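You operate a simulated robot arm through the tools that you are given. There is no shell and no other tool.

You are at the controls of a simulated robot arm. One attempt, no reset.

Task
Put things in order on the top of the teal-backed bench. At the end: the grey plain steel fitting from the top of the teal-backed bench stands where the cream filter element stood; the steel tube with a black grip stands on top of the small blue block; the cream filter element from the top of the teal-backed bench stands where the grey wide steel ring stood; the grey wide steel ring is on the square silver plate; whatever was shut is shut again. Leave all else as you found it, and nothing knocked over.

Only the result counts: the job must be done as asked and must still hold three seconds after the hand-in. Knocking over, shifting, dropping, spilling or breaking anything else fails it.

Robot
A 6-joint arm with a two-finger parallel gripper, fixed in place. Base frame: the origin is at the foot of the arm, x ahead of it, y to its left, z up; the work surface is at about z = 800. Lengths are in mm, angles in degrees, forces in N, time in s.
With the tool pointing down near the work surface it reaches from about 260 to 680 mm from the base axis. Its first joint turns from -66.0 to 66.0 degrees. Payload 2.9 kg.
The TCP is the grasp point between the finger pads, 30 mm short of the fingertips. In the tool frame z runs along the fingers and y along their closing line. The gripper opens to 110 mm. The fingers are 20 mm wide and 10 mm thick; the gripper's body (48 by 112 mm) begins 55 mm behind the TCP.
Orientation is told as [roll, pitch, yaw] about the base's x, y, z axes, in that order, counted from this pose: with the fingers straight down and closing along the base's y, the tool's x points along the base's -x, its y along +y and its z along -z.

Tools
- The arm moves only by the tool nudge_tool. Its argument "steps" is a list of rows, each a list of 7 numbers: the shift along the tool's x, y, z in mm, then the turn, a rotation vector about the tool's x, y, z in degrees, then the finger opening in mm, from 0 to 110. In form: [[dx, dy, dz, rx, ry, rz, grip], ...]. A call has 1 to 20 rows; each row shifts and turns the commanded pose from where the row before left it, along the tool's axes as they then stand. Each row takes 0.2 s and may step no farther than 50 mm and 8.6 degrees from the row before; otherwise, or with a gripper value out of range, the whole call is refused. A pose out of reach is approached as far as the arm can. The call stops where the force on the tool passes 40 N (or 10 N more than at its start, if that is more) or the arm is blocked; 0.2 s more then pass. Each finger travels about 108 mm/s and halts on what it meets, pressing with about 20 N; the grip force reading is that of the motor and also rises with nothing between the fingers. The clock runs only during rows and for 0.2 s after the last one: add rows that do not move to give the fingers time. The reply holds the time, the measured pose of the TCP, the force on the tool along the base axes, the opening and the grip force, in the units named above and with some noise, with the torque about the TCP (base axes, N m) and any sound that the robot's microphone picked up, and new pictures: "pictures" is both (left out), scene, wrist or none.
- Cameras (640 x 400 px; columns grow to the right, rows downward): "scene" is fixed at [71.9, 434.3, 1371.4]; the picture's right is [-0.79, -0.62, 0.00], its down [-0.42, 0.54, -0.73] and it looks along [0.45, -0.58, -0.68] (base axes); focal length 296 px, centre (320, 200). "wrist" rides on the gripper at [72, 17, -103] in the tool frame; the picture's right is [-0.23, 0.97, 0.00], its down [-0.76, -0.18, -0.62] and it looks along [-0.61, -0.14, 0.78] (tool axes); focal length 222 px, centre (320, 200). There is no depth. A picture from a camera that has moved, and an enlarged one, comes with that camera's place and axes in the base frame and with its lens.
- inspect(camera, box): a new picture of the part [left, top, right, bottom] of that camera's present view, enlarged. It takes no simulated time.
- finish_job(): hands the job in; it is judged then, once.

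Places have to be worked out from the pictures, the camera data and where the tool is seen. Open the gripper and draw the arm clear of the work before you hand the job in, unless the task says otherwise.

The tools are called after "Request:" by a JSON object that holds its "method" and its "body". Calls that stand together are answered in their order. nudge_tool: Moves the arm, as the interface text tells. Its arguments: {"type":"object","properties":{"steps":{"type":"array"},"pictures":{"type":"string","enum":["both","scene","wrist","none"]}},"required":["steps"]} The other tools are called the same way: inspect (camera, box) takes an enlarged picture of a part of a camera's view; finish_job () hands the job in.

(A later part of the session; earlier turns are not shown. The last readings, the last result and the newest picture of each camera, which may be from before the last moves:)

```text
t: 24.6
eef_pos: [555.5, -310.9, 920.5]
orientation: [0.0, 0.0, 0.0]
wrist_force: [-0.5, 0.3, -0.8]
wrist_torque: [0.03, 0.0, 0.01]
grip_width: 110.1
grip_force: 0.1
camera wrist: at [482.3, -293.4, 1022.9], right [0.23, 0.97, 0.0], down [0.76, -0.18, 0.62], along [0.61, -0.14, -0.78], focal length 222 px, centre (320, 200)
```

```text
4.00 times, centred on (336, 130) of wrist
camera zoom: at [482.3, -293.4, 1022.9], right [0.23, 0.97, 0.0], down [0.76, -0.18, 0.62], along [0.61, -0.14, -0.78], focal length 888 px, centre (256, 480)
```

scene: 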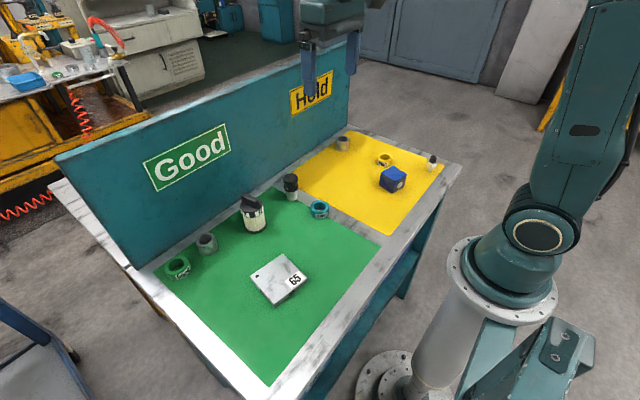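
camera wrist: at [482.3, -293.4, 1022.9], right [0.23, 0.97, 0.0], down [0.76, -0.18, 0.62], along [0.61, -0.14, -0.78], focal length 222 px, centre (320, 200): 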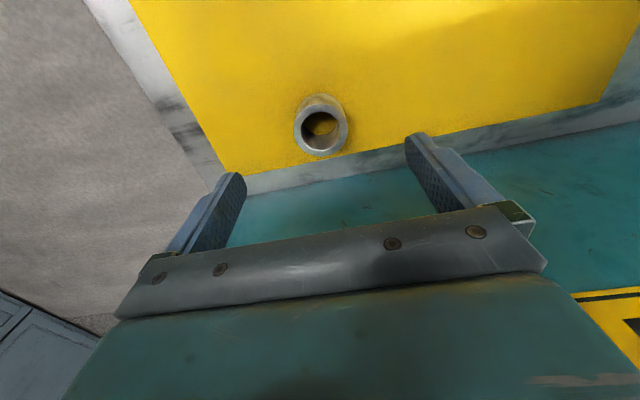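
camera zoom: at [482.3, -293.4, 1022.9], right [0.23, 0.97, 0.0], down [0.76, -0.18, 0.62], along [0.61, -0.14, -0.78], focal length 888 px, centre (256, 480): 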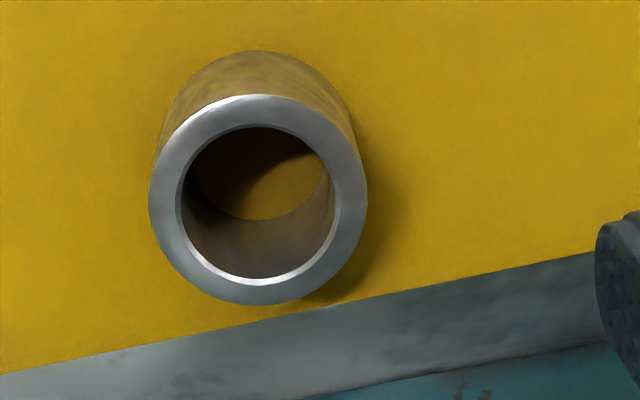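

Ring is centred at about (554.5,-310), right under the TCP. Descend to z≈837 and close.

Request:
{"method": "nudge_tool", "body": {"steps": [[0, 0, 40, 0, 0, 0, 110], [0.5, 0.5, 30, 0, 0, 0, 110], [0.5, 0.3, 13.5, 0, 0, 0, 110], [0, 0, 0, 0, 0, 0, 110], [0, 0, 0, 0, 0, 0, 60], [0, 0, 0, 0, 0, 0, 30], [0, 0, 0, 0, 0, 0, 30], [0, 0, 0, 0, 0, 0, 30], [0, 0, 0, 0, 0, 0, 30]]}}

```text
t: 26.6
eef_pos: [555.0, -311.0, 835.6]
orientation: [0.0, -0.1, 0.0]
wrist_force: [0.1, -0.3, -0.1]
wrist_torque: [0.0, -0.02, -0.01]
grip_width: 48.0
grip_force: 20.0
camera wrist: at [481.8, -293.6, 939.2], right [0.23, 0.97, 0.0], down [0.76, -0.18, 0.62], along [0.61, -0.14, -0.78], focal length 222 px, centre (320, 200)
```

scene: 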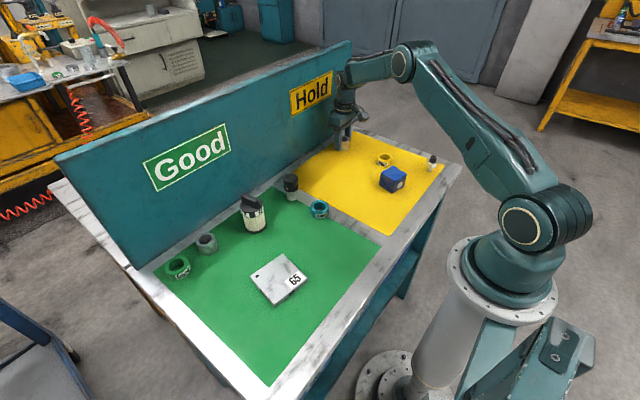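
wrist: 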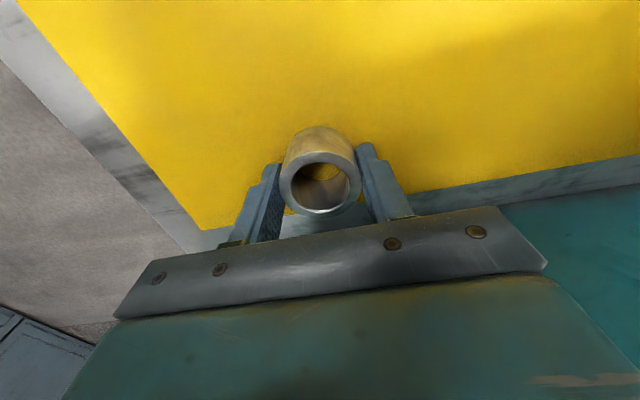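

Gripped (48 mm). Lift and carry the ring to above the plate.

Request:
{"method": "nudge_tool", "body": {"steps": [[0, 0, -20, 0, 0, 0, 30], [0, 0, -40, 0, 0, 0, 30], [0, 0, -40, 0, 0, 0, 30], [0, 0, -30, 0, 0, 0, 30], [16.2, 43.4, 0, 0, 0, 0, 30], [16.2, 43.4, 0, 0, 0, 0, 30], [16.2, 43.4, 0, 0, 0, 0, 30], [16.2, 43.4, 0, 0, 0, 0, 30], [16.2, 43.4, 0, 0, 0, 0, 30], [16.2, 43.4, 0, 0, 0, 0, 30], [16.2, 43.4, 0, 0, 0, 0, 30], [16.2, 43.4, 0, 0, 0, 0, 30], [16.2, 43.4, 0, 0, 0, 0, 30], [16.2, 43.4, 0, 0, 0, 0, 30], [16.2, 43.4, 0, 0, 0, 0, 30], [16.2, 43.4, 0, 0, 0, 0, 30], [0, 0, 40, 0, 0, 0, 30], [0, 0, 30, 0, 0, 0, 30], [0, 0, 0, 0, 0, 0, 30], [0, 0, 0, 0, 0, 0, 30]]}}

```text
t: 30.8
eef_pos: [360.6, 209.3, 894.2]
orientation: [0.1, -0.1, 0.1]
wrist_force: [0.8, 0.5, -2.9]
wrist_torque: [0.04, -0.01, 0.0]
grip_width: 47.7
grip_force: 20.1
camera wrist: at [287.4, 226.5, 997.9], right [0.23, 0.97, 0.0], down [0.76, -0.18, 0.62], along [0.61, -0.14, -0.78], focal length 222 px, centre (320, 200)
```

scene: 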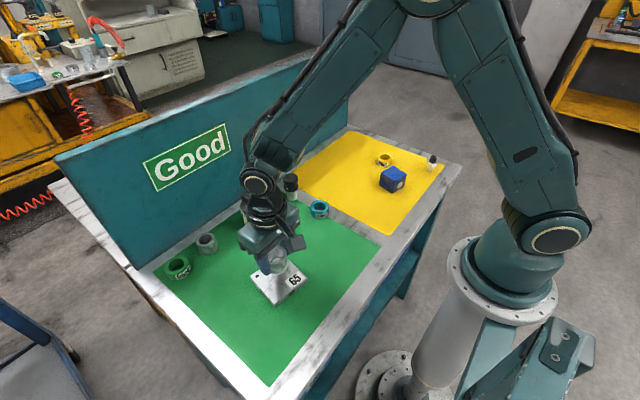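
wrist: 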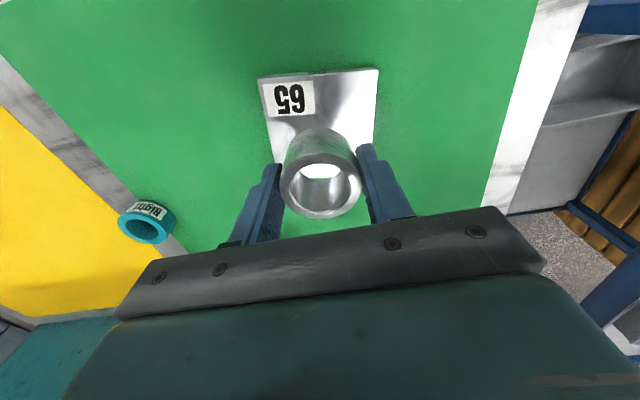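

Ring is centred over the plate. Lower to just above it.

Request:
{"method": "nudge_tool", "body": {"steps": [[0, 0, 25, 0, 0, 0, 30], [0, 0, 12, 0, 0, 0, 30], [0, 0, 3, 0, 0, 0, 30], [0, 0, 0, 0, 0, 0, 30]], "pictures": "wrist"}}

Request:
{"method": "inspect", "body": {"camera": "scene", "box": [230, 230, 326, 310]}}

```text
t: 31.8
eef_pos: [360.6, 211.5, 856.4]
orientation: [0.0, 0.0, 0.0]
wrist_force: [-0.9, -0.7, -2.7]
wrist_torque: [-0.02, -0.01, -0.02]
grip_width: 47.8
grip_force: 19.8
camera wrist: at [287.9, 228.6, 958.9], right [0.23, 0.97, 0.0], down [0.76, -0.18, 0.62], along [0.61, -0.14, -0.78], focal length 222 px, centre (320, 200)
```

wrist: 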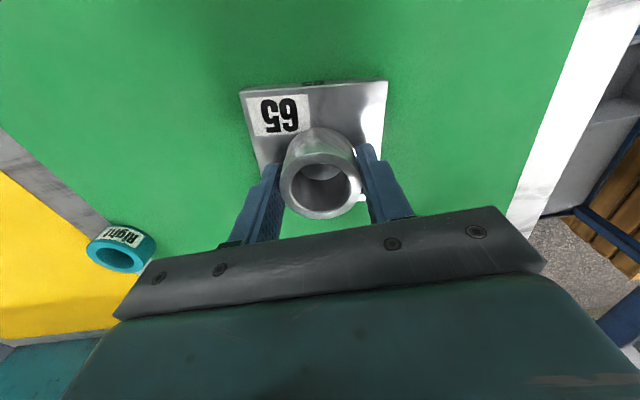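

```text
5.00 times, centred on (278, 270) of scene
camera zoom: at [71.9, 434.4, 1371.4], right [-0.79, -0.62, 0.0], down [-0.42, 0.54, -0.73], along [0.45, -0.58, -0.68], focal length 1480 px, centre (530, -150)
```

zoom: 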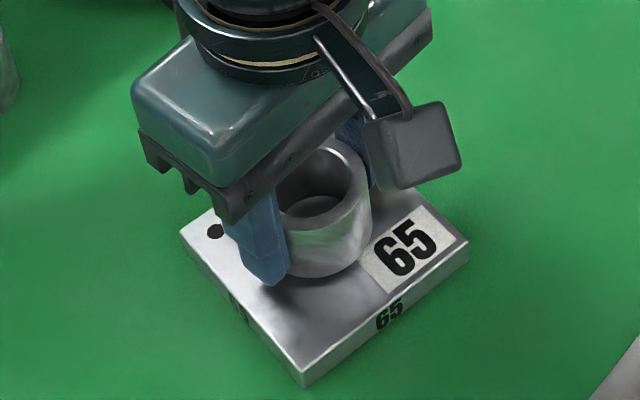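

Nearly touching. Step down gently looking for contact.

Request:
{"method": "nudge_tool", "body": {"steps": [[0, 0, 2, 0, 0, 0, 30], [0, 0, 1, 0, 0, 0, 30]], "pictures": "none"}}

Request:
{"method": "nudge_tool", "body": {"steps": [[0, 0, 1, 0, 0, 0, 30], [0, 0, 1, 0, 0, 0, 30]], "pictures": "none"}}

```text
t: 32.4
eef_pos: [361.2, 211.9, 853.8]
orientation: [0.0, 0.0, -0.1]
wrist_force: [0.1, -0.4, -2.3]
wrist_torque: [-0.01, -0.06, -0.03]
grip_width: 47.8
grip_force: 20.1
```

```text
t: 33.0
eef_pos: [360.7, 212.2, 851.8]
orientation: [0.1, 0.0, -0.1]
wrist_force: [0.9, -0.1, -1.8]
wrist_torque: [0.0, -0.02, -0.02]
grip_width: 47.5
grip_force: 20.4
```

Request:
{"method": "nudge_tool", "body": {"steps": [[0, 0, 1, 0, 0, 0, 30], [0, 0, 0, 0, 0, 0, 30]], "pictures": "none"}}

Request:
{"method": "nudge_tool", "body": {"steps": [[0, 0, 1, 0, 0, 0, 30], [0, 0, 0, 0, 0, 0, 30]], "pictures": "none"}}

```text
t: 33.6
eef_pos: [361.6, 211.7, 851.3]
orientation: [0.0, 0.0, 0.0]
wrist_force: [-4.9, -0.6, 12.3]
wrist_torque: [-0.28, 0.12, -0.05]
grip_width: 47.8
grip_force: 20.3
```

```text
t: 34.2
eef_pos: [361.3, 211.5, 850.0]
orientation: [0.1, -0.1, 0.1]
wrist_force: [-0.5, -0.3, 14.3]
wrist_torque: [-0.28, -0.04, 0.01]
grip_width: 47.7
grip_force: 19.5
```

Contact made (+14 N). Open and lift away.

Request:
{"method": "nudge_tool", "body": {"steps": [[0, 0, 0, 0, 0, 0, 60], [0, 0, 0, 0, 0, 0, 80], [0, 0, 0, 0, 0, 0, 90], [0, 0, -20, 0, 0, 0, 100], [0, 0, -40, 0, 0, 0, 110], [0, 0, -50, 0, 0, 0, 110], [0, 0, 0, 0, 0, 0, 110]]}}

Request:
{"method": "inspect", "body": {"camera": "wrist", "box": [220, 20, 420, 145]}}

```text
t: 35.8
eef_pos: [362.2, 211.4, 958.5]
orientation: [0.0, 0.0, 0.1]
wrist_force: [-0.2, 0.5, 0.0]
wrist_torque: [-0.02, 0.0, -0.02]
grip_width: 110.1
grip_force: 0.0
camera wrist: at [289.1, 228.1, 1062.0], right [0.23, 0.97, 0.0], down [0.76, -0.18, 0.62], along [0.61, -0.14, -0.78], focal length 222 px, centre (320, 200)
```

scene: 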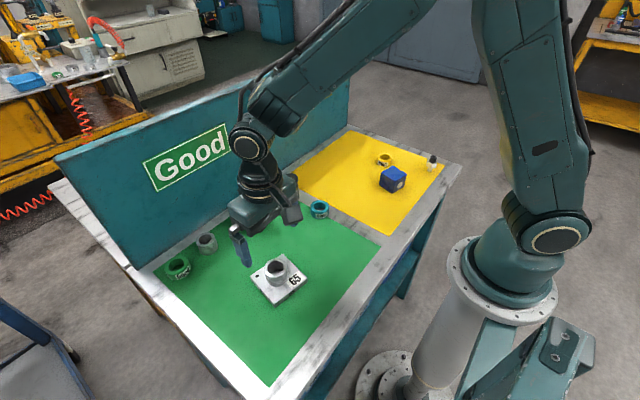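
wrist: 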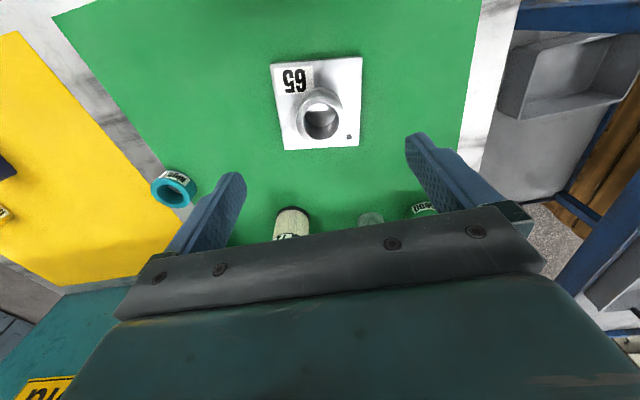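

```text
3.20 times, centred on (320, 82) of wrist
camera zoom: at [289.1, 228.1, 1062.0], right [0.23, 0.97, 0.0], down [0.76, -0.18, 0.62], along [0.61, -0.14, -0.78], focal length 711 px, centre (320, 576)
```

zoom: 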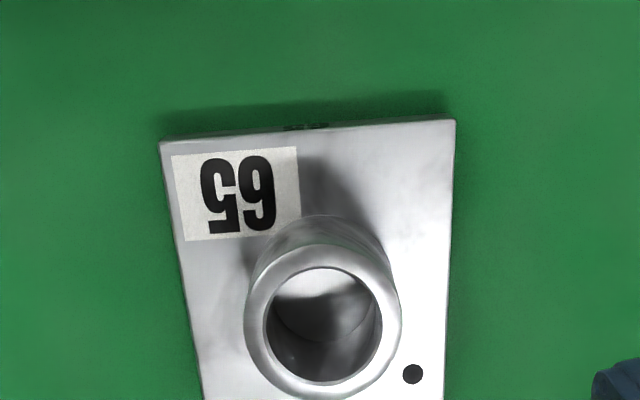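

Ring sits on the plate. Next: the filter; travel above it at (520.5,130) and verify alignment.

Request:
{"method": "nudge_tool", "body": {"steps": [[-39.6, -20.4, 0, 0, 0, 0, 110], [-39.6, -20.4, 0, 0, 0, 0, 110], [-39.6, -20.4, 0, 0, 0, 0, 110], [-39.6, -20.4, 0, 0, 0, 0, 110], [0, 0, 0, 0, 0, 0, 110], [0, 0, 0, 0, 0, 0, 110]]}}

Request:
{"method": "inspect", "body": {"camera": "wrist", "box": [240, 80, 400, 180]}}

```text
t: 37.2
eef_pos: [521.5, 129.3, 957.7]
orientation: [0.0, 0.0, 0.0]
wrist_force: [-0.3, -1.1, -0.3]
wrist_torque: [0.01, 0.02, -0.02]
grip_width: 110.2
grip_force: 0.0
camera wrist: at [448.8, 146.5, 1061.5], right [0.23, 0.97, 0.0], down [0.76, -0.18, 0.62], along [0.61, -0.14, -0.78], focal length 222 px, centre (320, 200)
```

scene: 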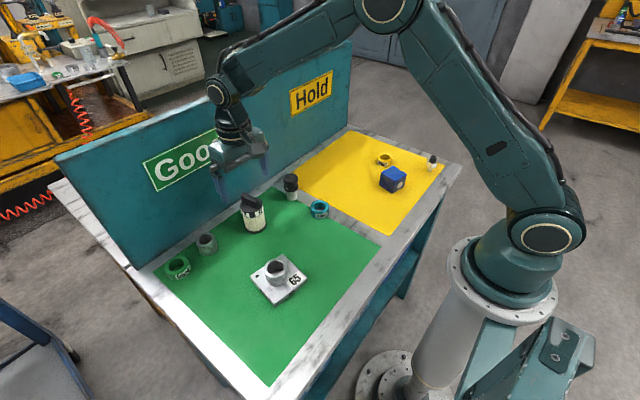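
wrist: 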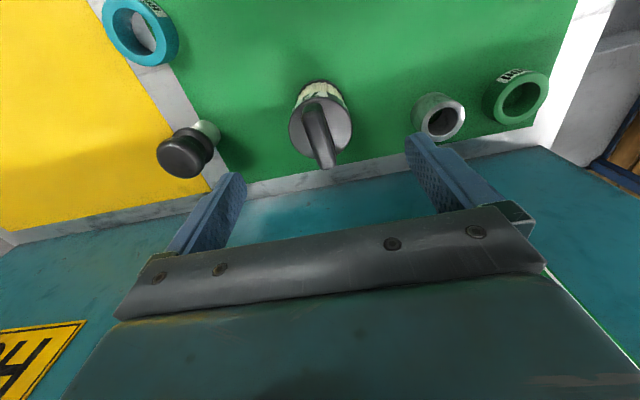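

```text
4.00 times, centred on (320, 130) of wrist
camera zoom: at [448.8, 146.5, 1061.5], right [0.23, 0.97, 0.0], down [0.76, -0.18, 0.62], along [0.61, -0.14, -0.78], focal length 888 px, centre (320, 480)
```

zoom: 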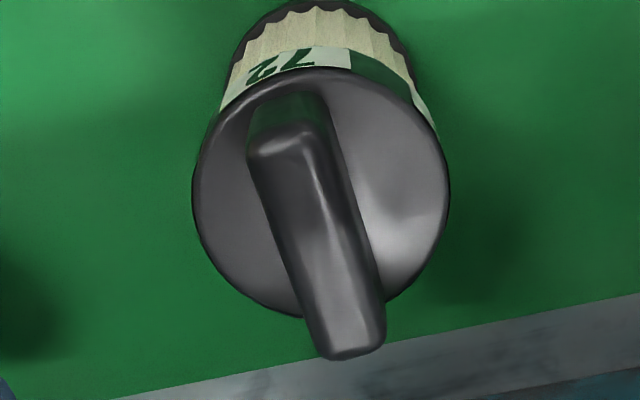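

Filter centre (519.5,130). Descend around it to z≈856 and close on the body.

Request:
{"method": "nudge_tool", "body": {"steps": [[1.5, 0.5, 40, 0, 0, 0, 110], [0, 0, 35, 0, 0, 0, 110], [0, 0, 26, 0, 0, 0, 110], [0, 0, 0, 0, 0, 0, 110], [0, 0, 0, 0, 0, 0, 70], [0, 0, 0, 0, 0, 0, 40], [0, 0, 0, 0, 0, 0, 40], [0, 0, 0, 0, 0, 0, 40], [0, 0, 0, 0, 0, 0, 40]]}}

Request:
{"method": "inspect", "body": {"camera": "scene", "box": [200, 160, 300, 240]}}

```text
t: 39.2
eef_pos: [518.2, 130.2, 859.0]
orientation: [0.0, 0.0, 0.0]
wrist_force: [-0.2, 0.9, -0.2]
wrist_torque: [0.01, 0.0, -0.01]
grip_width: 54.2
grip_force: 20.3
camera wrist: at [446.3, 147.9, 961.9], right [0.23, 0.97, 0.0], down [0.76, -0.18, 0.62], along [0.61, -0.14, -0.78], focal length 222 px, centre (320, 200)
```

scene: 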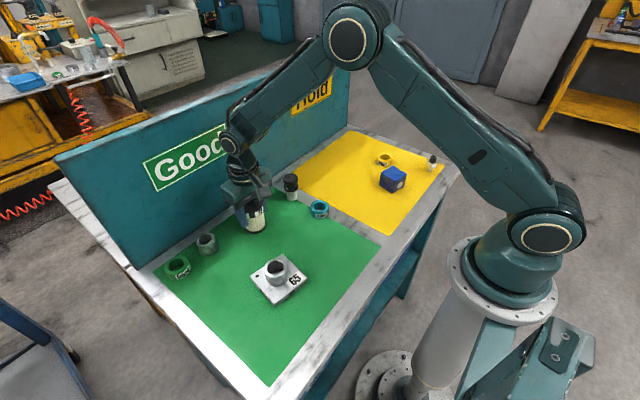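
wrist: 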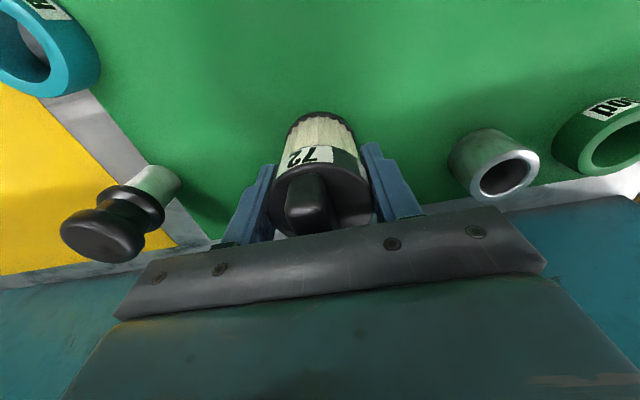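

```text
5.00 times, centred on (250, 200) of scene
camera zoom: at [71.9, 434.4, 1371.4], right [-0.79, -0.62, 0.0], down [-0.42, 0.54, -0.73], along [0.45, -0.58, -0.68], focal length 1480 px, centre (670, 200)
```

zoom: 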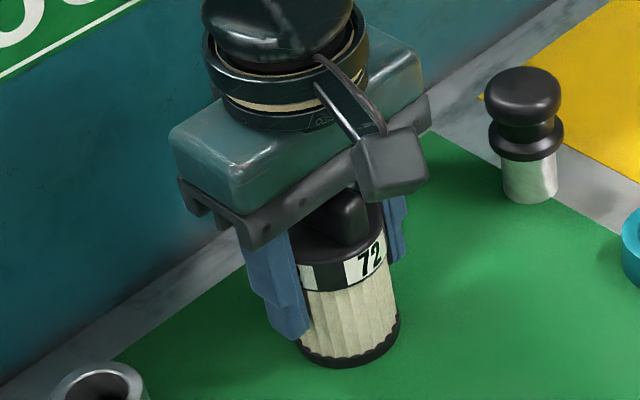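

Filter gripped at 54 mm. Lift clear (above the knob item) and carry to the wide ring's old place (555,-310.5).

Request:
{"method": "nudge_tool", "body": {"steps": [[0, 0, -20, 0, 0, 0, 40], [0, 0, -35, 0, 0, 0, 40], [0, 0, -40, 0, 0, 0, 40], [0, 0, -35, 0, 0, 0, 40], [0, 0, 0, 0, 0, 0, 40], [-3.6, -44, 0, 0, 0, 0, 40], [-3.6, -44, 0, 0, 0, 0, 40], [-3.6, -44, 0, 0, 0, 0, 40], [-3.6, -44, 0, 0, 0, 0, 40], [-3.6, -44, 0, 0, 0, 0, 40], [-3.6, -44, 0, 0, 0, 0, 40], [-3.6, -44, 0, 0, 0, 0, 40], [-3.6, -44, 0, 0, 0, 0, 40], [-3.6, -44, 0, 0, 0, 0, 40], [-3.6, -44, 0, 0, 0, 0, 40], [0, 0, 0, 0, 0, 0, 40], [0, 0, 0, 0, 0, 0, 40]]}}

```text
t: 42.8
eef_pos: [553.3, -309.3, 986.9]
orientation: [0.0, 0.0, 0.0]
wrist_force: [0.5, -0.2, -1.4]
wrist_torque: [0.01, -0.02, -0.01]
grip_width: 54.1
grip_force: 20.2
camera wrist: at [480.1, -292.0, 1090.5], right [0.23, 0.97, 0.0], down [0.76, -0.18, 0.62], along [0.61, -0.14, -0.78], focal length 222 px, centre (320, 200)
```

scene: 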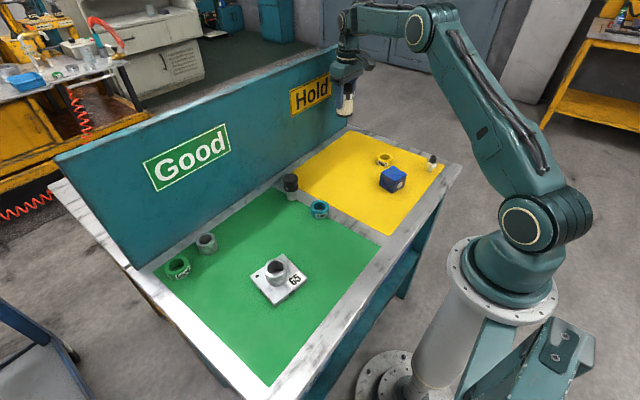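
wrist: 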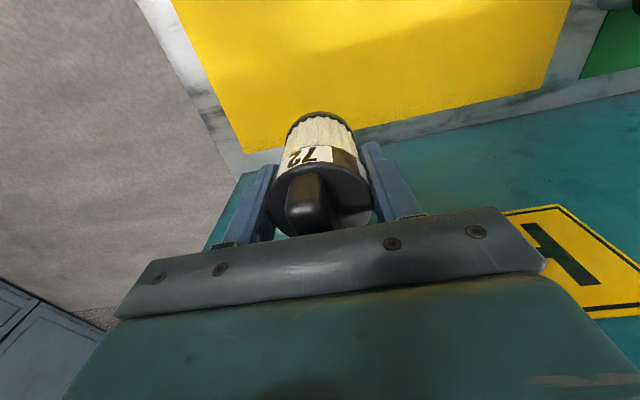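

Lower the filter towards the surface.

Request:
{"method": "nudge_tool", "body": {"steps": [[-0.5, -0.5, 45, 0, 0, 0, 40], [-0.5, -0.5, 45, 0, 0, 0, 40], [0, 0, 28, 0, 0, 0, 40], [0, 0, 3, 0, 0, 0, 40], [0, 0, 0, 0, 0, 0, 40]], "pictures": "none"}}

Request:
{"method": "nudge_tool", "body": {"steps": [[0, 0, 2, 0, 0, 0, 40], [0, 0, 1, 0, 0, 0, 40]], "pictures": "none"}}

```text
t: 44.0
eef_pos: [554.3, -309.8, 865.6]
orientation: [0.1, 0.0, 0.0]
wrist_force: [-0.4, -1.0, -1.2]
wrist_torque: [0.0, 0.0, 0.04]
grip_width: 53.9
grip_force: 19.6
```

```text
t: 44.6
eef_pos: [554.8, -309.3, 864.5]
orientation: [-0.1, 0.0, -0.1]
wrist_force: [0.2, -0.3, -1.1]
wrist_torque: [-0.03, -0.03, 0.04]
grip_width: 54.1
grip_force: 19.9
```

Request:
{"method": "nudge_tool", "body": {"steps": [[0, 0, 2, 0, 0, 0, 40], [0, 0, 0, 0, 0, 0, 40]], "pictures": "none"}}

Request:
{"method": "nudge_tool", "body": {"steps": [[0, 0, 1, 0, 0, 0, 40], [0, 0, 0, 0, 0, 0, 40]], "pictures": "none"}}

Request:
{"method": "nudge_tool", "body": {"steps": [[0, 0, 1, 0, 0, 0, 40], [0, 0, 0, 0, 0, 0, 40]], "pictures": "none"}}

```text
t: 45.2
eef_pos: [554.8, -310.5, 861.9]
orientation: [0.0, 0.0, 0.1]
wrist_force: [-0.9, 0.5, -1.3]
wrist_torque: [0.02, 0.04, -0.02]
grip_width: 53.8
grip_force: 19.8
```

```text
t: 45.8
eef_pos: [555.0, -309.1, 860.7]
orientation: [0.0, 0.0, -0.1]
wrist_force: [-1.0, -0.2, -1.2]
wrist_torque: [-0.03, -0.01, 0.01]
grip_width: 53.8
grip_force: 20.1
```

```text
t: 46.4
eef_pos: [555.7, -308.6, 861.6]
orientation: [0.0, 0.0, 0.0]
wrist_force: [-0.4, -0.1, 2.0]
wrist_torque: [0.0, 0.06, 0.0]
grip_width: 54.0
grip_force: 19.9
```

Contact begins; press 1 mm more then open and rise.

Request:
{"method": "nudge_tool", "body": {"steps": [[0, 0, 1, 0, 0, 0, 40], [0, 0, 0, 0, 0, 0, 40]], "pictures": "none"}}

Request:
{"method": "nudge_tool", "body": {"steps": [[0, 0, 0, 0, 0, 0, 62], [0, 0, 0, 0, 0, 0, 75], [0, 0, 0, 0, 0, 0, 90], [0, 0, 0, 0, 0, 0, 110], [0, 0, -25, 0, 0, 0, 110], [0, 0, -45, 0, 0, 0, 110], [0, 0, -40, 0, 0, 0, 110], [0, 0, 0, 0, 0, 0, 110]]}}

Request:
{"method": "inspect", "body": {"camera": "wrist", "box": [240, 80, 400, 180]}}

```text
t: 47.0
eef_pos: [554.8, -309.7, 860.4]
orientation: [0.0, -0.1, 0.0]
wrist_force: [-1.8, -0.5, 6.6]
wrist_torque: [-0.1, 0.08, -0.07]
grip_width: 53.8
grip_force: 19.8
```

```text
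t: 48.8
eef_pos: [556.2, -310.6, 970.0]
orientation: [0.1, -0.1, 0.0]
wrist_force: [0.8, -0.4, -1.3]
wrist_torque: [-0.03, 0.0, 0.01]
grip_width: 110.0
grip_force: 0.0
camera wrist: at [483.7, -293.9, 1072.2], right [0.23, 0.97, 0.0], down [0.76, -0.18, 0.62], along [0.61, -0.14, -0.78], focal length 222 px, centre (320, 200)
```

scene: 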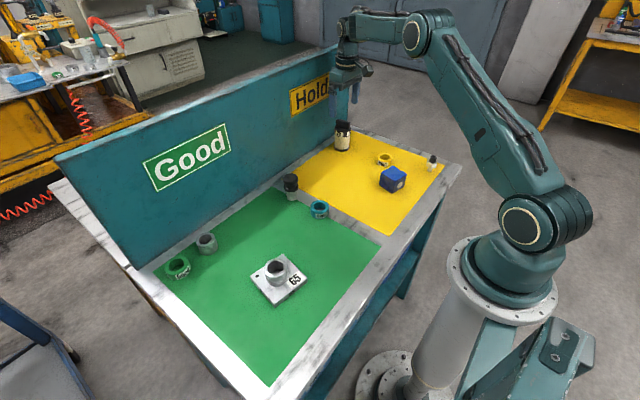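
wrist: 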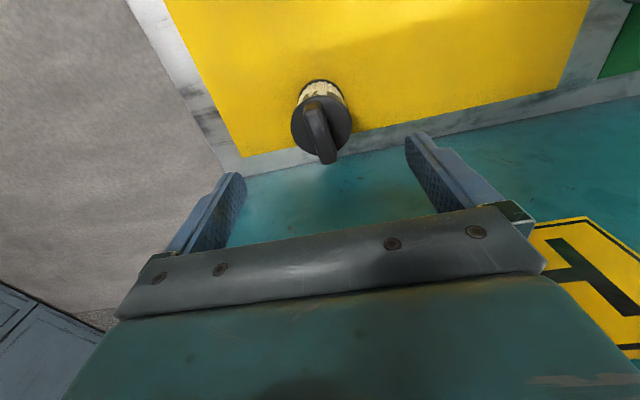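

```text
4.00 times, centred on (320, 130) of wrist
camera zoom: at [483.7, -293.9, 1072.2], right [0.23, 0.97, 0.0], down [0.76, -0.18, 0.62], along [0.61, -0.14, -0.78], focal length 888 px, centre (320, 480)
```

zoom: 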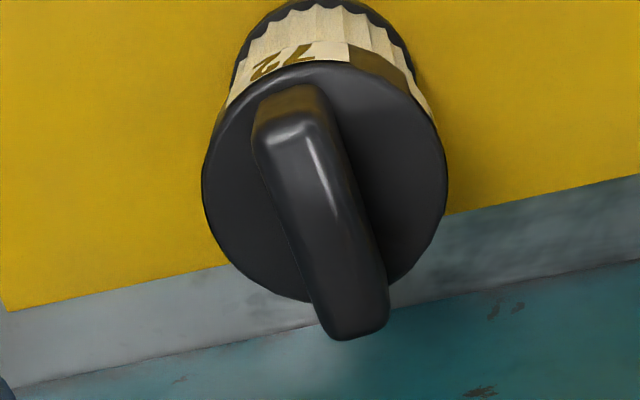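

Filter stands at (555.5,-310). Now go over the hex fitting at (260.5,-371).

Request:
{"method": "nudge_tool", "body": {"steps": [[42, -8.7, 0, 0, 0, 0, 110], [42, -8.7, 0, 0, 0, 0, 110], [42, -8.7, 0, 0, 0, 0, 110], [42, -8.7, 0, 0, 0, 0, 110], [42, -8.7, 0, 0, 0, 0, 110], [42, -8.7, 0, 0, 0, 0, 110], [42, -8.7, 0, 0, 0, 0, 110], [0, 0, 10, 0, 0, 6.5, 110], [0, 0, 10, 0, 0, 6.5, 110], [0, 0, 0, 0, 0, 0, 110], [0, 0, 0, 0, 0, 0, 110]]}}

Request:
{"method": "inspect", "body": {"camera": "wrist", "box": [256, 70, 384, 150]}}

```text
t: 51.2
eef_pos: [260.9, -371.0, 947.0]
orientation: [0.0, 0.1, -13.0]
wrist_force: [0.6, -0.7, -0.7]
wrist_torque: [-0.01, -0.02, -0.01]
grip_width: 110.1
grip_force: 0.0
camera wrist: at [194.0, -336.9, 1051.6], right [0.44, 0.9, 0.0], down [0.7, -0.34, 0.62], along [0.56, -0.27, -0.78], focal length 222 px, centre (320, 200)
```

scene: 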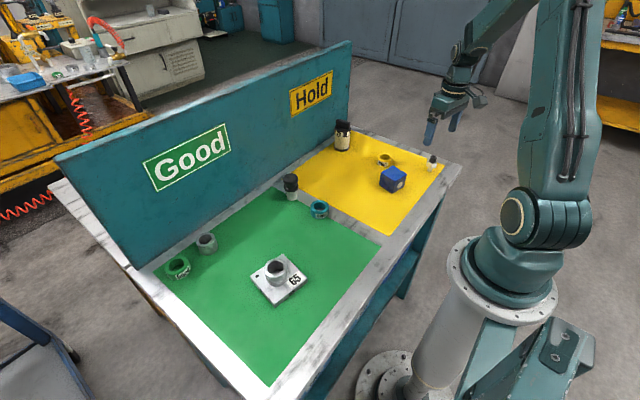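
wrist: 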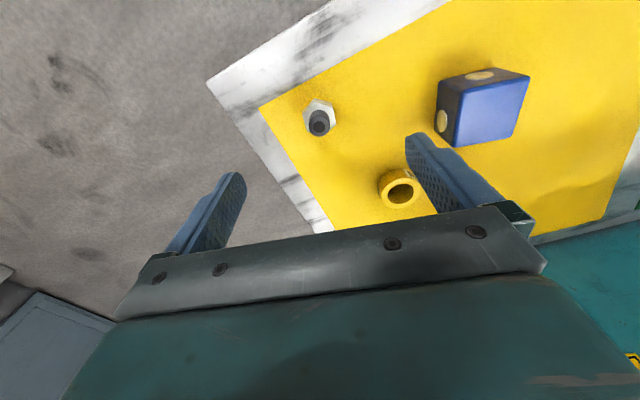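

```text
5.00 times, centred on (320, 110) of wrist
camera zoom: at [194.0, -336.9, 1051.6], right [0.44, 0.9, 0.0], down [0.7, -0.34, 0.62], along [0.56, -0.27, -0.78], focal length 1111 px, centre (320, 650)
```

zoom: 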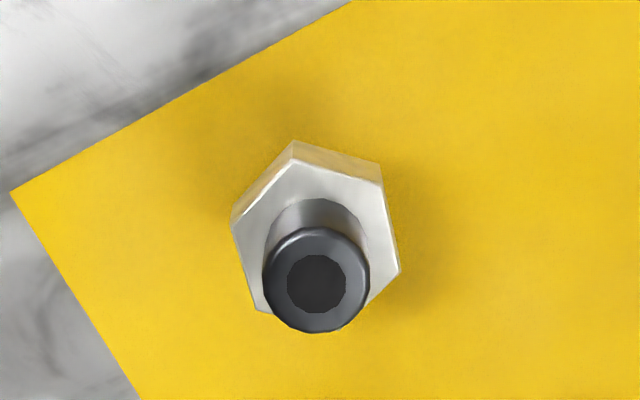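

The hex is right under the TCP; flats need about 3° yaw correction. Descend to z≈838 and grip the hex flats.

Request:
{"method": "nudge_tool", "body": {"steps": [[0, 0, 40, 0, 0, -3, 110], [0, -0.5, 40, 0, 0, 0, 110], [0, 0, 29, 0, 0, 0, 110], [0, 0, 0, 0, 0, 0, 110], [0, 0, 0, 0, 0, 0, 70], [0, 0, 0, 0, 0, 0, 45], [0, 0, 0, 0, 0, 0, 20], [0, 0, 0, 0, 0, 0, 20], [0, 0, 0, 0, 0, 0, 20], [0, 0, 0, 0, 0, 0, 20]]}}

Request:
{"method": "inspect", "body": {"camera": "wrist", "box": [220, 100, 420, 225]}}

```text
t: 53.4
eef_pos: [263.2, -369.2, 839.8]
orientation: [-0.1, 0.0, -10.0]
wrist_force: [-0.6, 0.2, 0.0]
wrist_torque: [0.01, 0.0, -0.01]
grip_width: 29.9
grip_force: 19.8
camera wrist: at [193.8, -340.3, 942.4], right [0.39, 0.92, 0.0], down [0.72, -0.31, 0.62], along [0.57, -0.24, -0.78], focal length 222 px, centre (320, 200)
```

scene: 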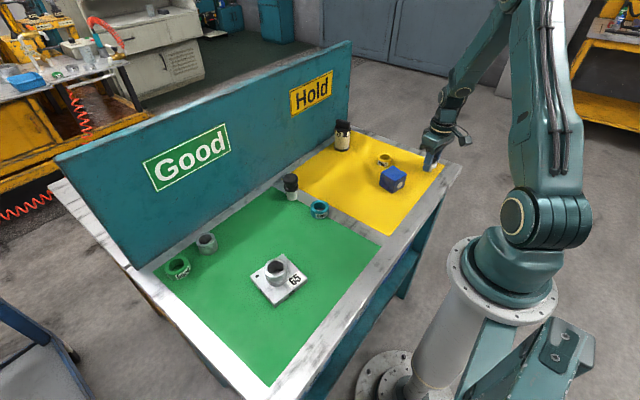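
wrist: 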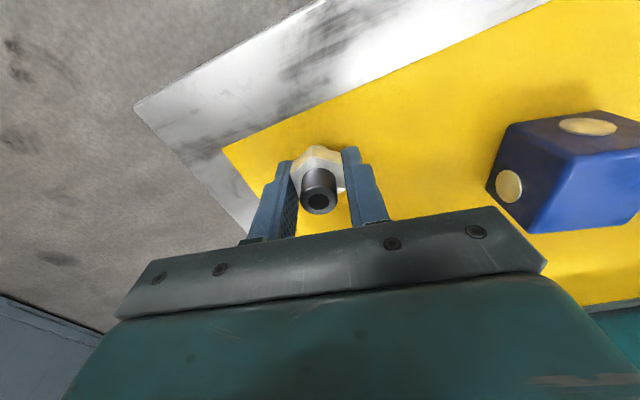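

```text
3.20 times, centred on (320, 162) of wrist
camera zoom: at [193.8, -340.3, 942.4], right [0.39, 0.92, 0.0], down [0.72, -0.31, 0.62], along [0.57, -0.24, -0.78], focal length 711 px, centre (320, 320)
```

zoom: 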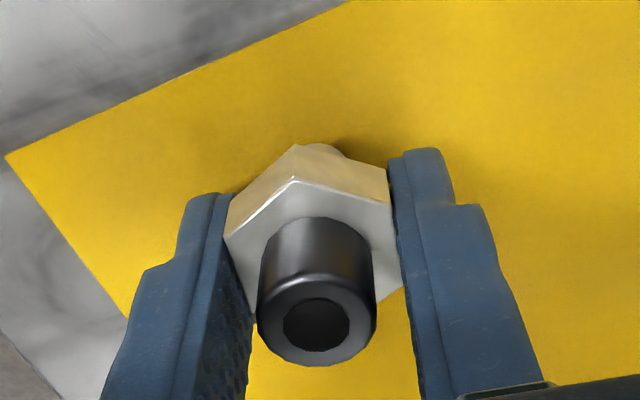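

Gripped at 30 mm. Lift, square up the yaw, and carry to the filter's old place (520,130).

Request:
{"method": "nudge_tool", "body": {"steps": [[0, 0, -20, 0, 0, 0, 20], [0, 0, -40, 0, 0, 0, 20], [0, 0, -40, 0, 0, -5, 20], [0, 0, -40, 0, 0, -5, 20], [0, 0, 0, 0, 0, 0, 20], [-21.4, 41.6, 0, 0, 0, 0, 20], [-21.4, 41.6, 0, 0, 0, 0, 20], [-21.4, 41.6, 0, 0, 0, 0, 20], [-21.4, 41.6, 0, 0, 0, 0, 20], [-21.4, 41.6, 0, 0, 0, 0, 20], [-21.4, 41.6, 0, 0, 0, 0, 20], [-21.4, 41.6, 0, 0, 0, 0, 20], [-21.4, 41.6, 0, 0, 0, 0, 20], [-21.4, 41.6, 0, 0, 0, 0, 20], [-21.4, 41.6, 0, 0, 0, 0, 20], [-21.4, 41.6, 0, 0, 0, 0, 20], [-21.4, 41.6, 0, 0, 0, 0, 20], [0, 0, 0, 0, 0, 0, 20], [0, 0, 0, 0, 0, 0, 20]]}}

```text
t: 57.4
eef_pos: [517.0, 125.5, 979.6]
orientation: [0.0, 0.0, 0.1]
wrist_force: [0.7, -0.4, -1.4]
wrist_torque: [0.02, -0.02, -0.02]
grip_width: 29.7
grip_force: 20.2
camera wrist: at [444.5, 143.4, 1082.2], right [0.23, 0.97, 0.0], down [0.76, -0.18, 0.62], along [0.61, -0.14, -0.78], focal length 222 px, centre (320, 200)
```

scene: 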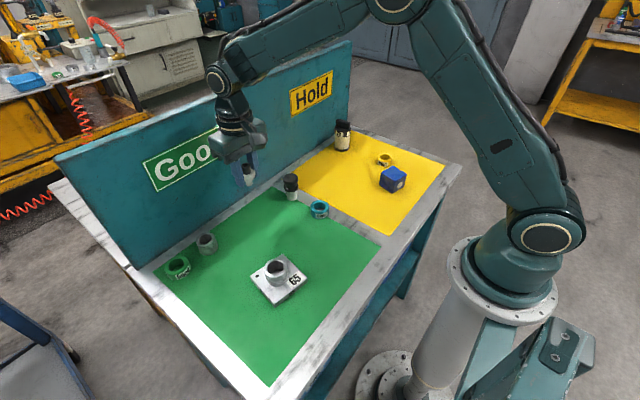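
wrist: 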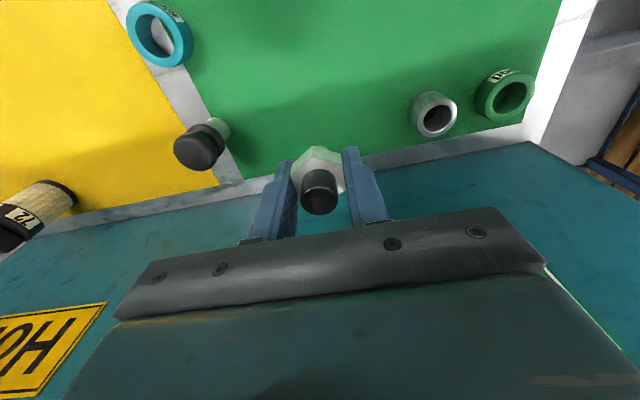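

Adjust to (519.8,130) and lower.

Request:
{"method": "nudge_tool", "body": {"steps": [[-2.8, 4.5, 45, 0, 0, 0, 20], [0, 0, 45, 0, 0, 0, 20], [0, 0, 35, 0, 0, 0, 20], [0, 0, 8, 0, 0, 0, 20], [0, 0, 0, 0, 0, 0, 20]], "pictures": "none"}}

Request:
{"method": "nudge_tool", "body": {"steps": [[0, 0, 2, 0, 0, 0, 20], [0, 0, 0, 0, 0, 0, 20]], "pictures": "none"}}

```text
t: 58.6
eef_pos: [520.9, 131.7, 846.1]
orientation: [0.0, 0.1, 0.0]
wrist_force: [-0.6, -0.5, -0.6]
wrist_torque: [-0.01, 0.03, -0.02]
grip_width: 29.7
grip_force: 19.8
```

```text
t: 59.2
eef_pos: [519.5, 131.9, 845.6]
orientation: [0.0, 0.0, 0.0]
wrist_force: [-1.0, 0.9, -0.8]
wrist_torque: [-0.02, 0.01, 0.0]
grip_width: 29.7
grip_force: 19.9
```

Request:
{"method": "nudge_tool", "body": {"steps": [[0, -1, 2, 0, 0, 0, 20], [0, 0, 1, 0, 0, 0, 20]], "pictures": "none"}}

Request:
{"method": "nudge_tool", "body": {"steps": [[0, 0, 1, 0, 0, 0, 20], [0, 0, 0, 0, 0, 0, 20]], "pictures": "none"}}

Request:
{"method": "nudge_tool", "body": {"steps": [[0, 0, 1, 0, 0, 0, 20], [0, 0, 0, 0, 0, 0, 20]], "pictures": "none"}}

```text
t: 59.8
eef_pos: [520.9, 130.9, 842.0]
orientation: [0.0, 0.0, 0.0]
wrist_force: [-0.3, 0.1, -1.1]
wrist_torque: [0.0, 0.0, -0.04]
grip_width: 29.5
grip_force: 19.8
```

```text
t: 60.4
eef_pos: [519.9, 132.0, 841.7]
orientation: [0.0, -0.1, 0.1]
wrist_force: [0.3, -0.5, -1.1]
wrist_torque: [0.0, -0.01, -0.03]
grip_width: 29.6
grip_force: 19.9
```

```text
t: 61.0
eef_pos: [520.5, 132.3, 840.3]
orientation: [0.0, 0.0, 0.0]
wrist_force: [-0.9, -0.2, -1.1]
wrist_torque: [0.01, 0.01, -0.02]
grip_width: 29.8
grip_force: 20.2
```

Request:
{"method": "nudge_tool", "body": {"steps": [[0, -1, 1, 0, 0, 0, 20], [0, 0, 0, 0, 0, 0, 20]], "pictures": "none"}}

Request:
{"method": "nudge_tool", "body": {"steps": [[0, 0, 0.7, 0, 0, 0, 20], [0, 0, 0, 0, 0, 0, 20]], "pictures": "wrist"}}

```text
t: 61.6
eef_pos: [520.2, 131.0, 838.4]
orientation: [0.0, 0.0, 0.1]
wrist_force: [0.2, 0.7, 1.2]
wrist_torque: [0.0, 0.02, 0.02]
grip_width: 29.7
grip_force: 20.2
```

```text
t: 62.2
eef_pos: [521.4, 130.5, 838.1]
orientation: [0.0, 0.0, 0.0]
wrist_force: [-4.2, -1.1, 11.1]
wrist_torque: [-0.05, 0.18, -0.04]
grip_width: 29.6
grip_force: 20.2
camera wrist: at [447.4, 147.7, 942.3], right [0.23, 0.97, 0.0], down [0.76, -0.18, 0.62], along [0.61, -0.14, -0.78], focal length 222 px, centre (320, 200)
```

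wrist: 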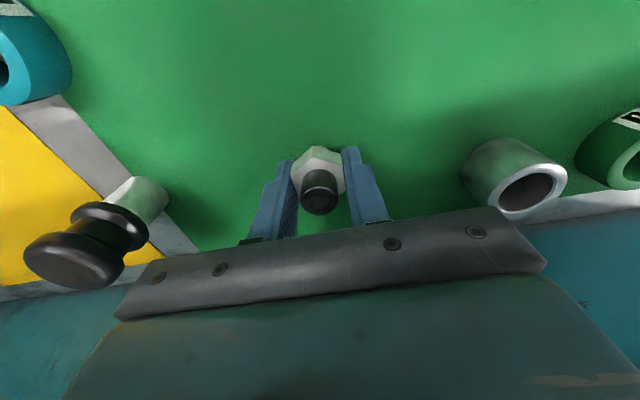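

Firm contact at the surface. Ease off slightly, open slowly, then rise.

Request:
{"method": "nudge_tool", "body": {"steps": [[0, 0, -0.6, 0, 0, 0, 20], [0, 0, 0, 0, 0, 0, 34], [0, 0, 0, 0, 0, 0, 45], [0, 0, 0, 0, 0, 0, 60], [0, 0, 0, 0, 0, 0, 80], [0, 0, -15, 0, 0, 0, 80], [0, 0, -40, 0, 0, 0, 100], [0, 0, -40, 0, 0, 0, 110], [0, 0, -25, 0, 0, 0, 110], [0, 0, 0, 0, 0, 0, 110]]}}

Request:
{"method": "inspect", "body": {"camera": "wrist", "box": [240, 60, 400, 160]}}

Request:
{"method": "inspect", "body": {"camera": "scene", "box": [200, 160, 340, 260]}}

```text
t: 64.4
eef_pos: [520.8, 131.5, 959.9]
orientation: [0.1, 0.1, -0.1]
wrist_force: [0.0, -0.6, -0.2]
wrist_torque: [-0.06, 0.02, 0.02]
grip_width: 110.1
grip_force: 0.1
camera wrist: at [447.2, 147.3, 1063.0], right [0.23, 0.97, 0.0], down [0.76, -0.18, 0.62], along [0.61, -0.14, -0.78], focal length 222 px, centre (320, 200)
```

scene: 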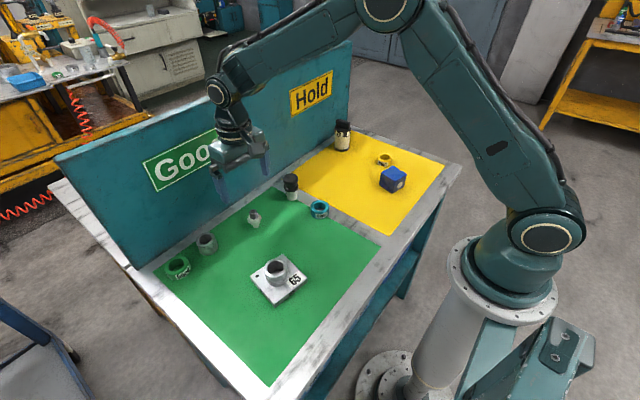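
wrist: 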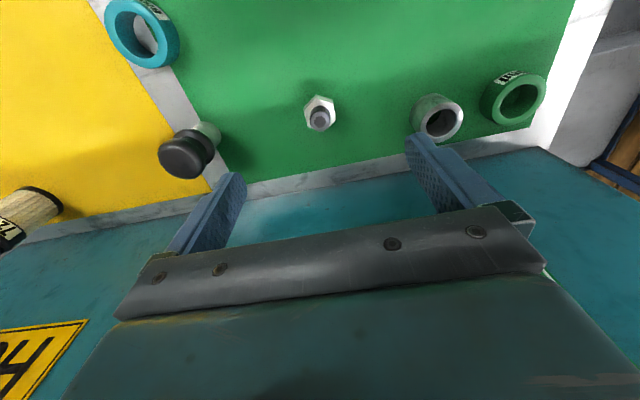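

```text
4.00 times, centred on (320, 110) of wrist
camera zoom: at [447.2, 147.3, 1063.0], right [0.23, 0.97, 0.0], down [0.76, -0.18, 0.62], along [0.61, -0.14, -0.78], focal length 888 px, centre (320, 560)
```

zoom: 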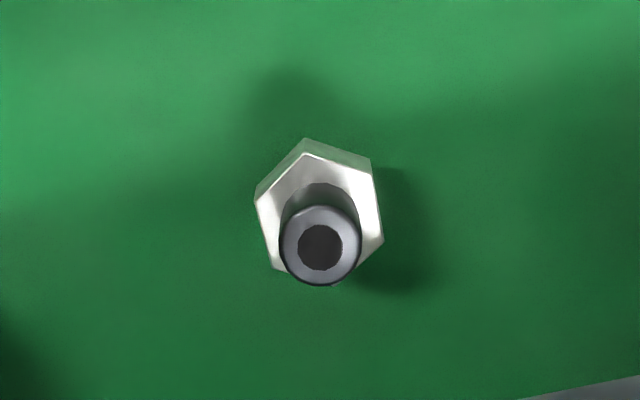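

```text
4.00 times, centred on (270, 210) of scene
camera zoom: at [71.9, 434.3, 1371.4], right [-0.79, -0.62, 0.0], down [-0.42, 0.54, -0.73], along [0.45, -0.58, -0.68], focal length 1184 px, centre (520, 160)
```

zoom: 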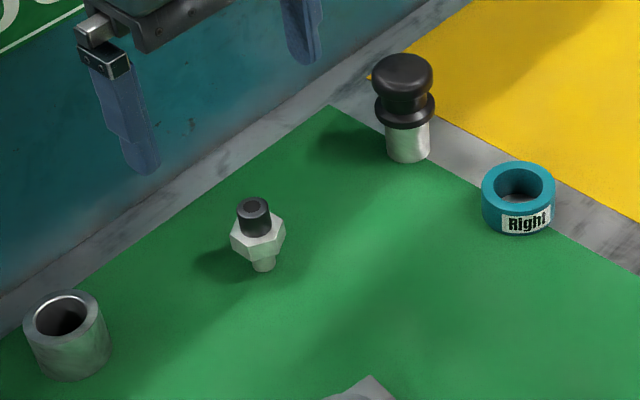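

Fitting stands upright. Next the steel tube with black grip: move above (517,-8).

Request:
{"method": "nudge_tool", "body": {"steps": [[1, -35, 0, 0, 0, 0, 110], [1, -35, 0, 0, 0, 0, 110], [1, -35, 0, 0, 0, 0, 110], [0.5, -34.5, 0, 0, 0, 0, 110], [0, 0, 0, 0, 0, 0, 110], [0, 0, 0, 0, 0, 0, 110]]}}

Request:
{"method": "inspect", "body": {"camera": "wrist", "box": [240, 80, 400, 180]}}

```text
t: 65.8
eef_pos: [519.3, -10.4, 957.9]
orientation: [0.0, 0.0, 0.1]
wrist_force: [0.4, -0.9, 0.4]
wrist_torque: [0.02, 0.01, 0.03]
grip_width: 110.0
grip_force: 0.0
camera wrist: at [446.3, 6.9, 1061.4], right [0.23, 0.97, 0.0], down [0.76, -0.18, 0.62], along [0.61, -0.14, -0.78], focal length 222 px, centre (320, 200)
```

scene: 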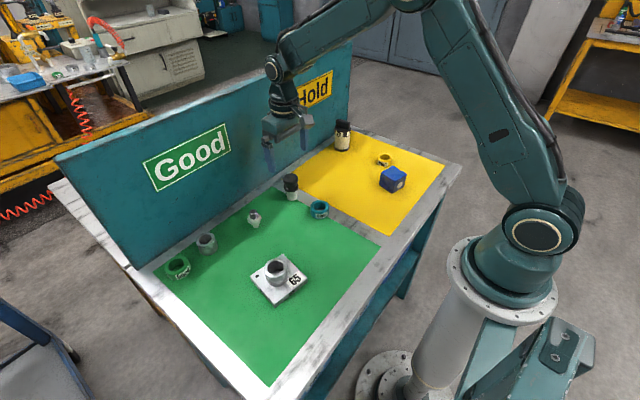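
wrist: 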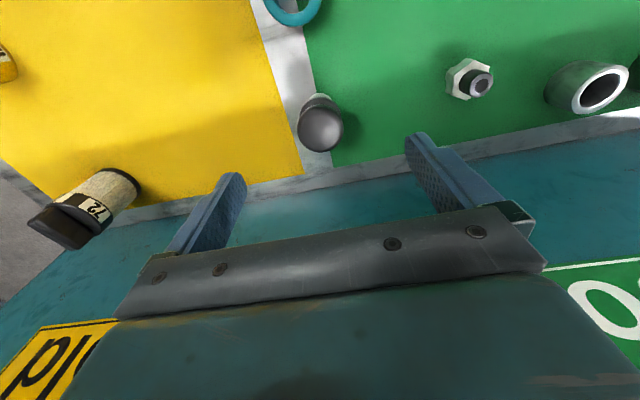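

```text
4.00 times, centred on (320, 130) of wrist
camera zoom: at [446.3, 6.9, 1061.4], right [0.23, 0.97, 0.0], down [0.76, -0.18, 0.62], along [0.61, -0.14, -0.78], focal length 888 px, centre (320, 480)
```

zoom: 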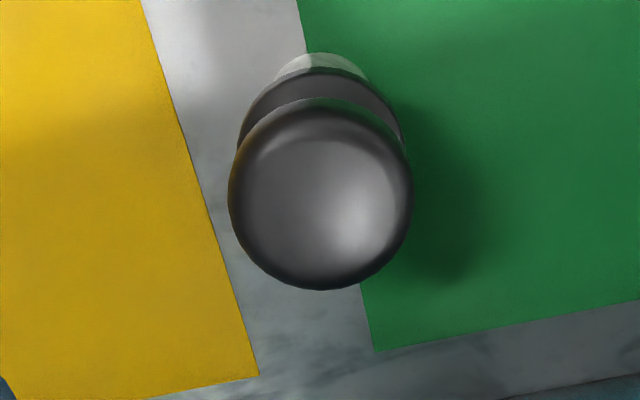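

Knob is centred beneath the TCP. Descend to z≈850 and close on the grip.

Request:
{"method": "nudge_tool", "body": {"steps": [[0, 0, 40, 0, 0, 0, 110], [0, 0, 40, 0, 0, 0, 110], [0, 0, 28, 0, 0, 0, 110], [0, 0, 0, 0, 0, 0, 110], [0, 0, 0, 0, 0, 0, 70], [0, 0, 0, 0, 0, 0, 50], [0, 0, 0, 0, 0, 0, 30], [0, 0, 0, 0, 0, 0, 30], [0, 0, 0, 0, 0, 0, 30]]}}

Request:
{"method": "inspect", "body": {"camera": "scene", "box": [240, 130, 340, 210]}}

```text
t: 67.8
eef_pos: [518.9, -11.6, 850.2]
orientation: [0.1, 0.0, 0.1]
wrist_force: [-0.3, 0.0, -0.2]
wrist_torque: [0.0, -0.03, 0.03]
grip_width: 41.2
grip_force: 20.1
camera wrist: at [446.5, 5.1, 953.9], right [0.23, 0.97, 0.0], down [0.76, -0.18, 0.62], along [0.61, -0.14, -0.78], focal length 222 px, centre (320, 200)
```

scene: 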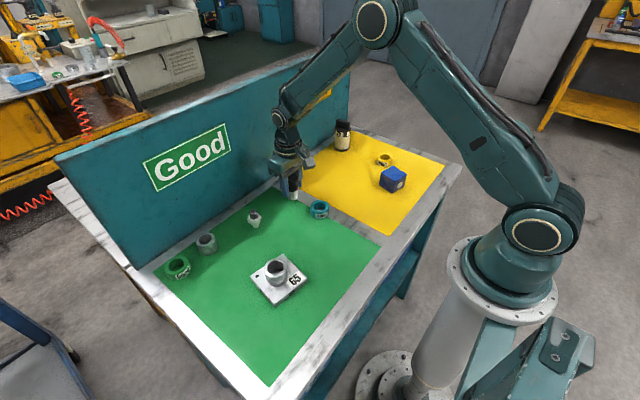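
wrist: 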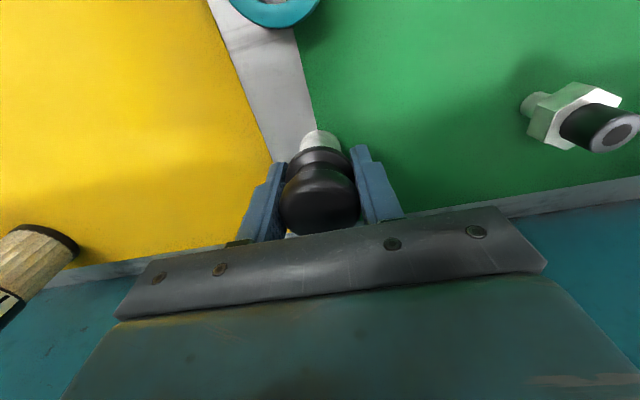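

```text
5.00 times, centred on (290, 170) of scene
camera zoom: at [71.9, 434.4, 1371.4], right [-0.79, -0.62, 0.0], down [-0.42, 0.54, -0.73], along [0.45, -0.58, -0.68], focal length 1480 px, centre (470, 350)
```

zoom: 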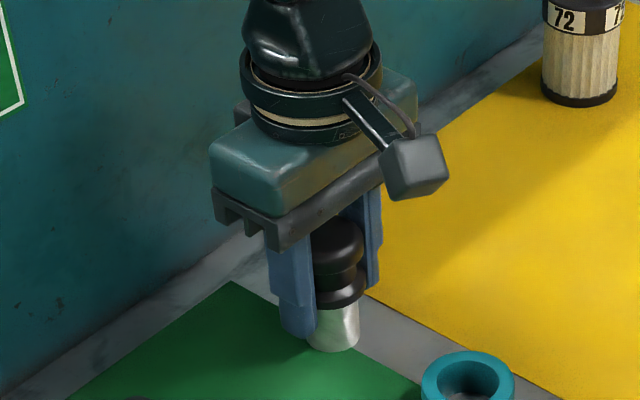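

Gripped at 41 mm. Lift and carry to above the blue block (322,-232).

Request:
{"method": "nudge_tool", "body": {"steps": [[0, 0, -20, 0, 0, 0, 30], [0, 0, -35, 0, 0, 0, 30], [0, 0, -40, 0, 0, 0, 30], [0, 0, -45, 0, 0, 0, 30], [28.1, -31.5, 0, 0, 0, 0, 30], [28.1, -31.5, 0, 0, 0, 0, 30], [28.1, -31.5, 0, 0, 0, 0, 30], [28.1, -31.5, 0, 0, 0, 0, 30], [28.1, -31.5, 0, 0, 0, 0, 30], [28.1, -31.5, 0, 0, 0, 0, 30], [28.1, -31.5, 0, 0, 0, 0, 30], [0, 0, 0, 0, 0, 0, 30], [0, 0, 0, 0, 0, 0, 30]]}}

Request:
{"method": "inspect", "body": {"camera": "wrist", "box": [220, 40, 420, 165]}}

```text
t: 70.6
eef_pos: [321.3, -232.2, 991.5]
orientation: [0.0, 0.0, -0.1]
wrist_force: [0.9, 0.4, -0.8]
wrist_torque: [0.0, 0.01, 0.03]
grip_width: 40.7
grip_force: 20.6
camera wrist: at [249.0, -215.0, 1093.7], right [0.23, 0.97, 0.0], down [0.76, -0.18, 0.62], along [0.61, -0.14, -0.78], focal length 222 px, centre (320, 200)
```

scene: 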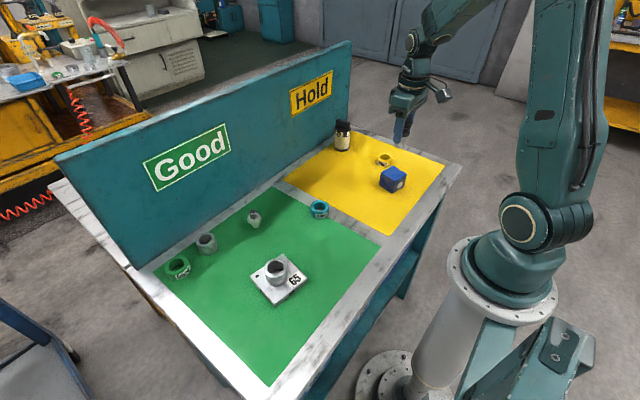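
wrist: 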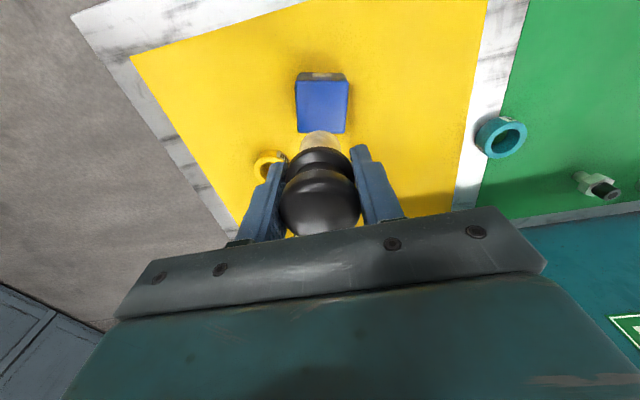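

```text
3.20 times, centred on (320, 102) of wrist
camera zoom: at [249.0, -215.0, 1093.7], right [0.23, 0.97, 0.0], down [0.76, -0.18, 0.62], along [0.61, -0.14, -0.78], focal length 711 px, centre (320, 512)
```

zoom: 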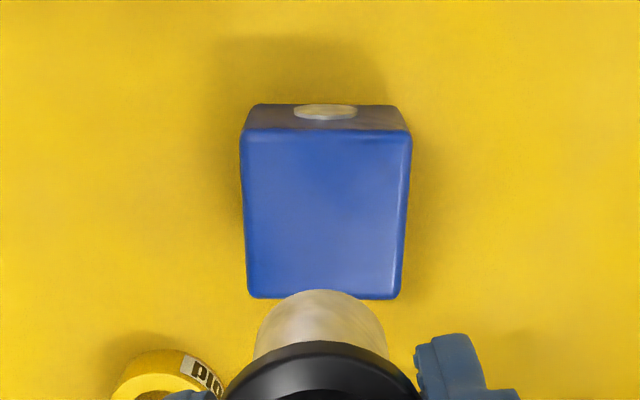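

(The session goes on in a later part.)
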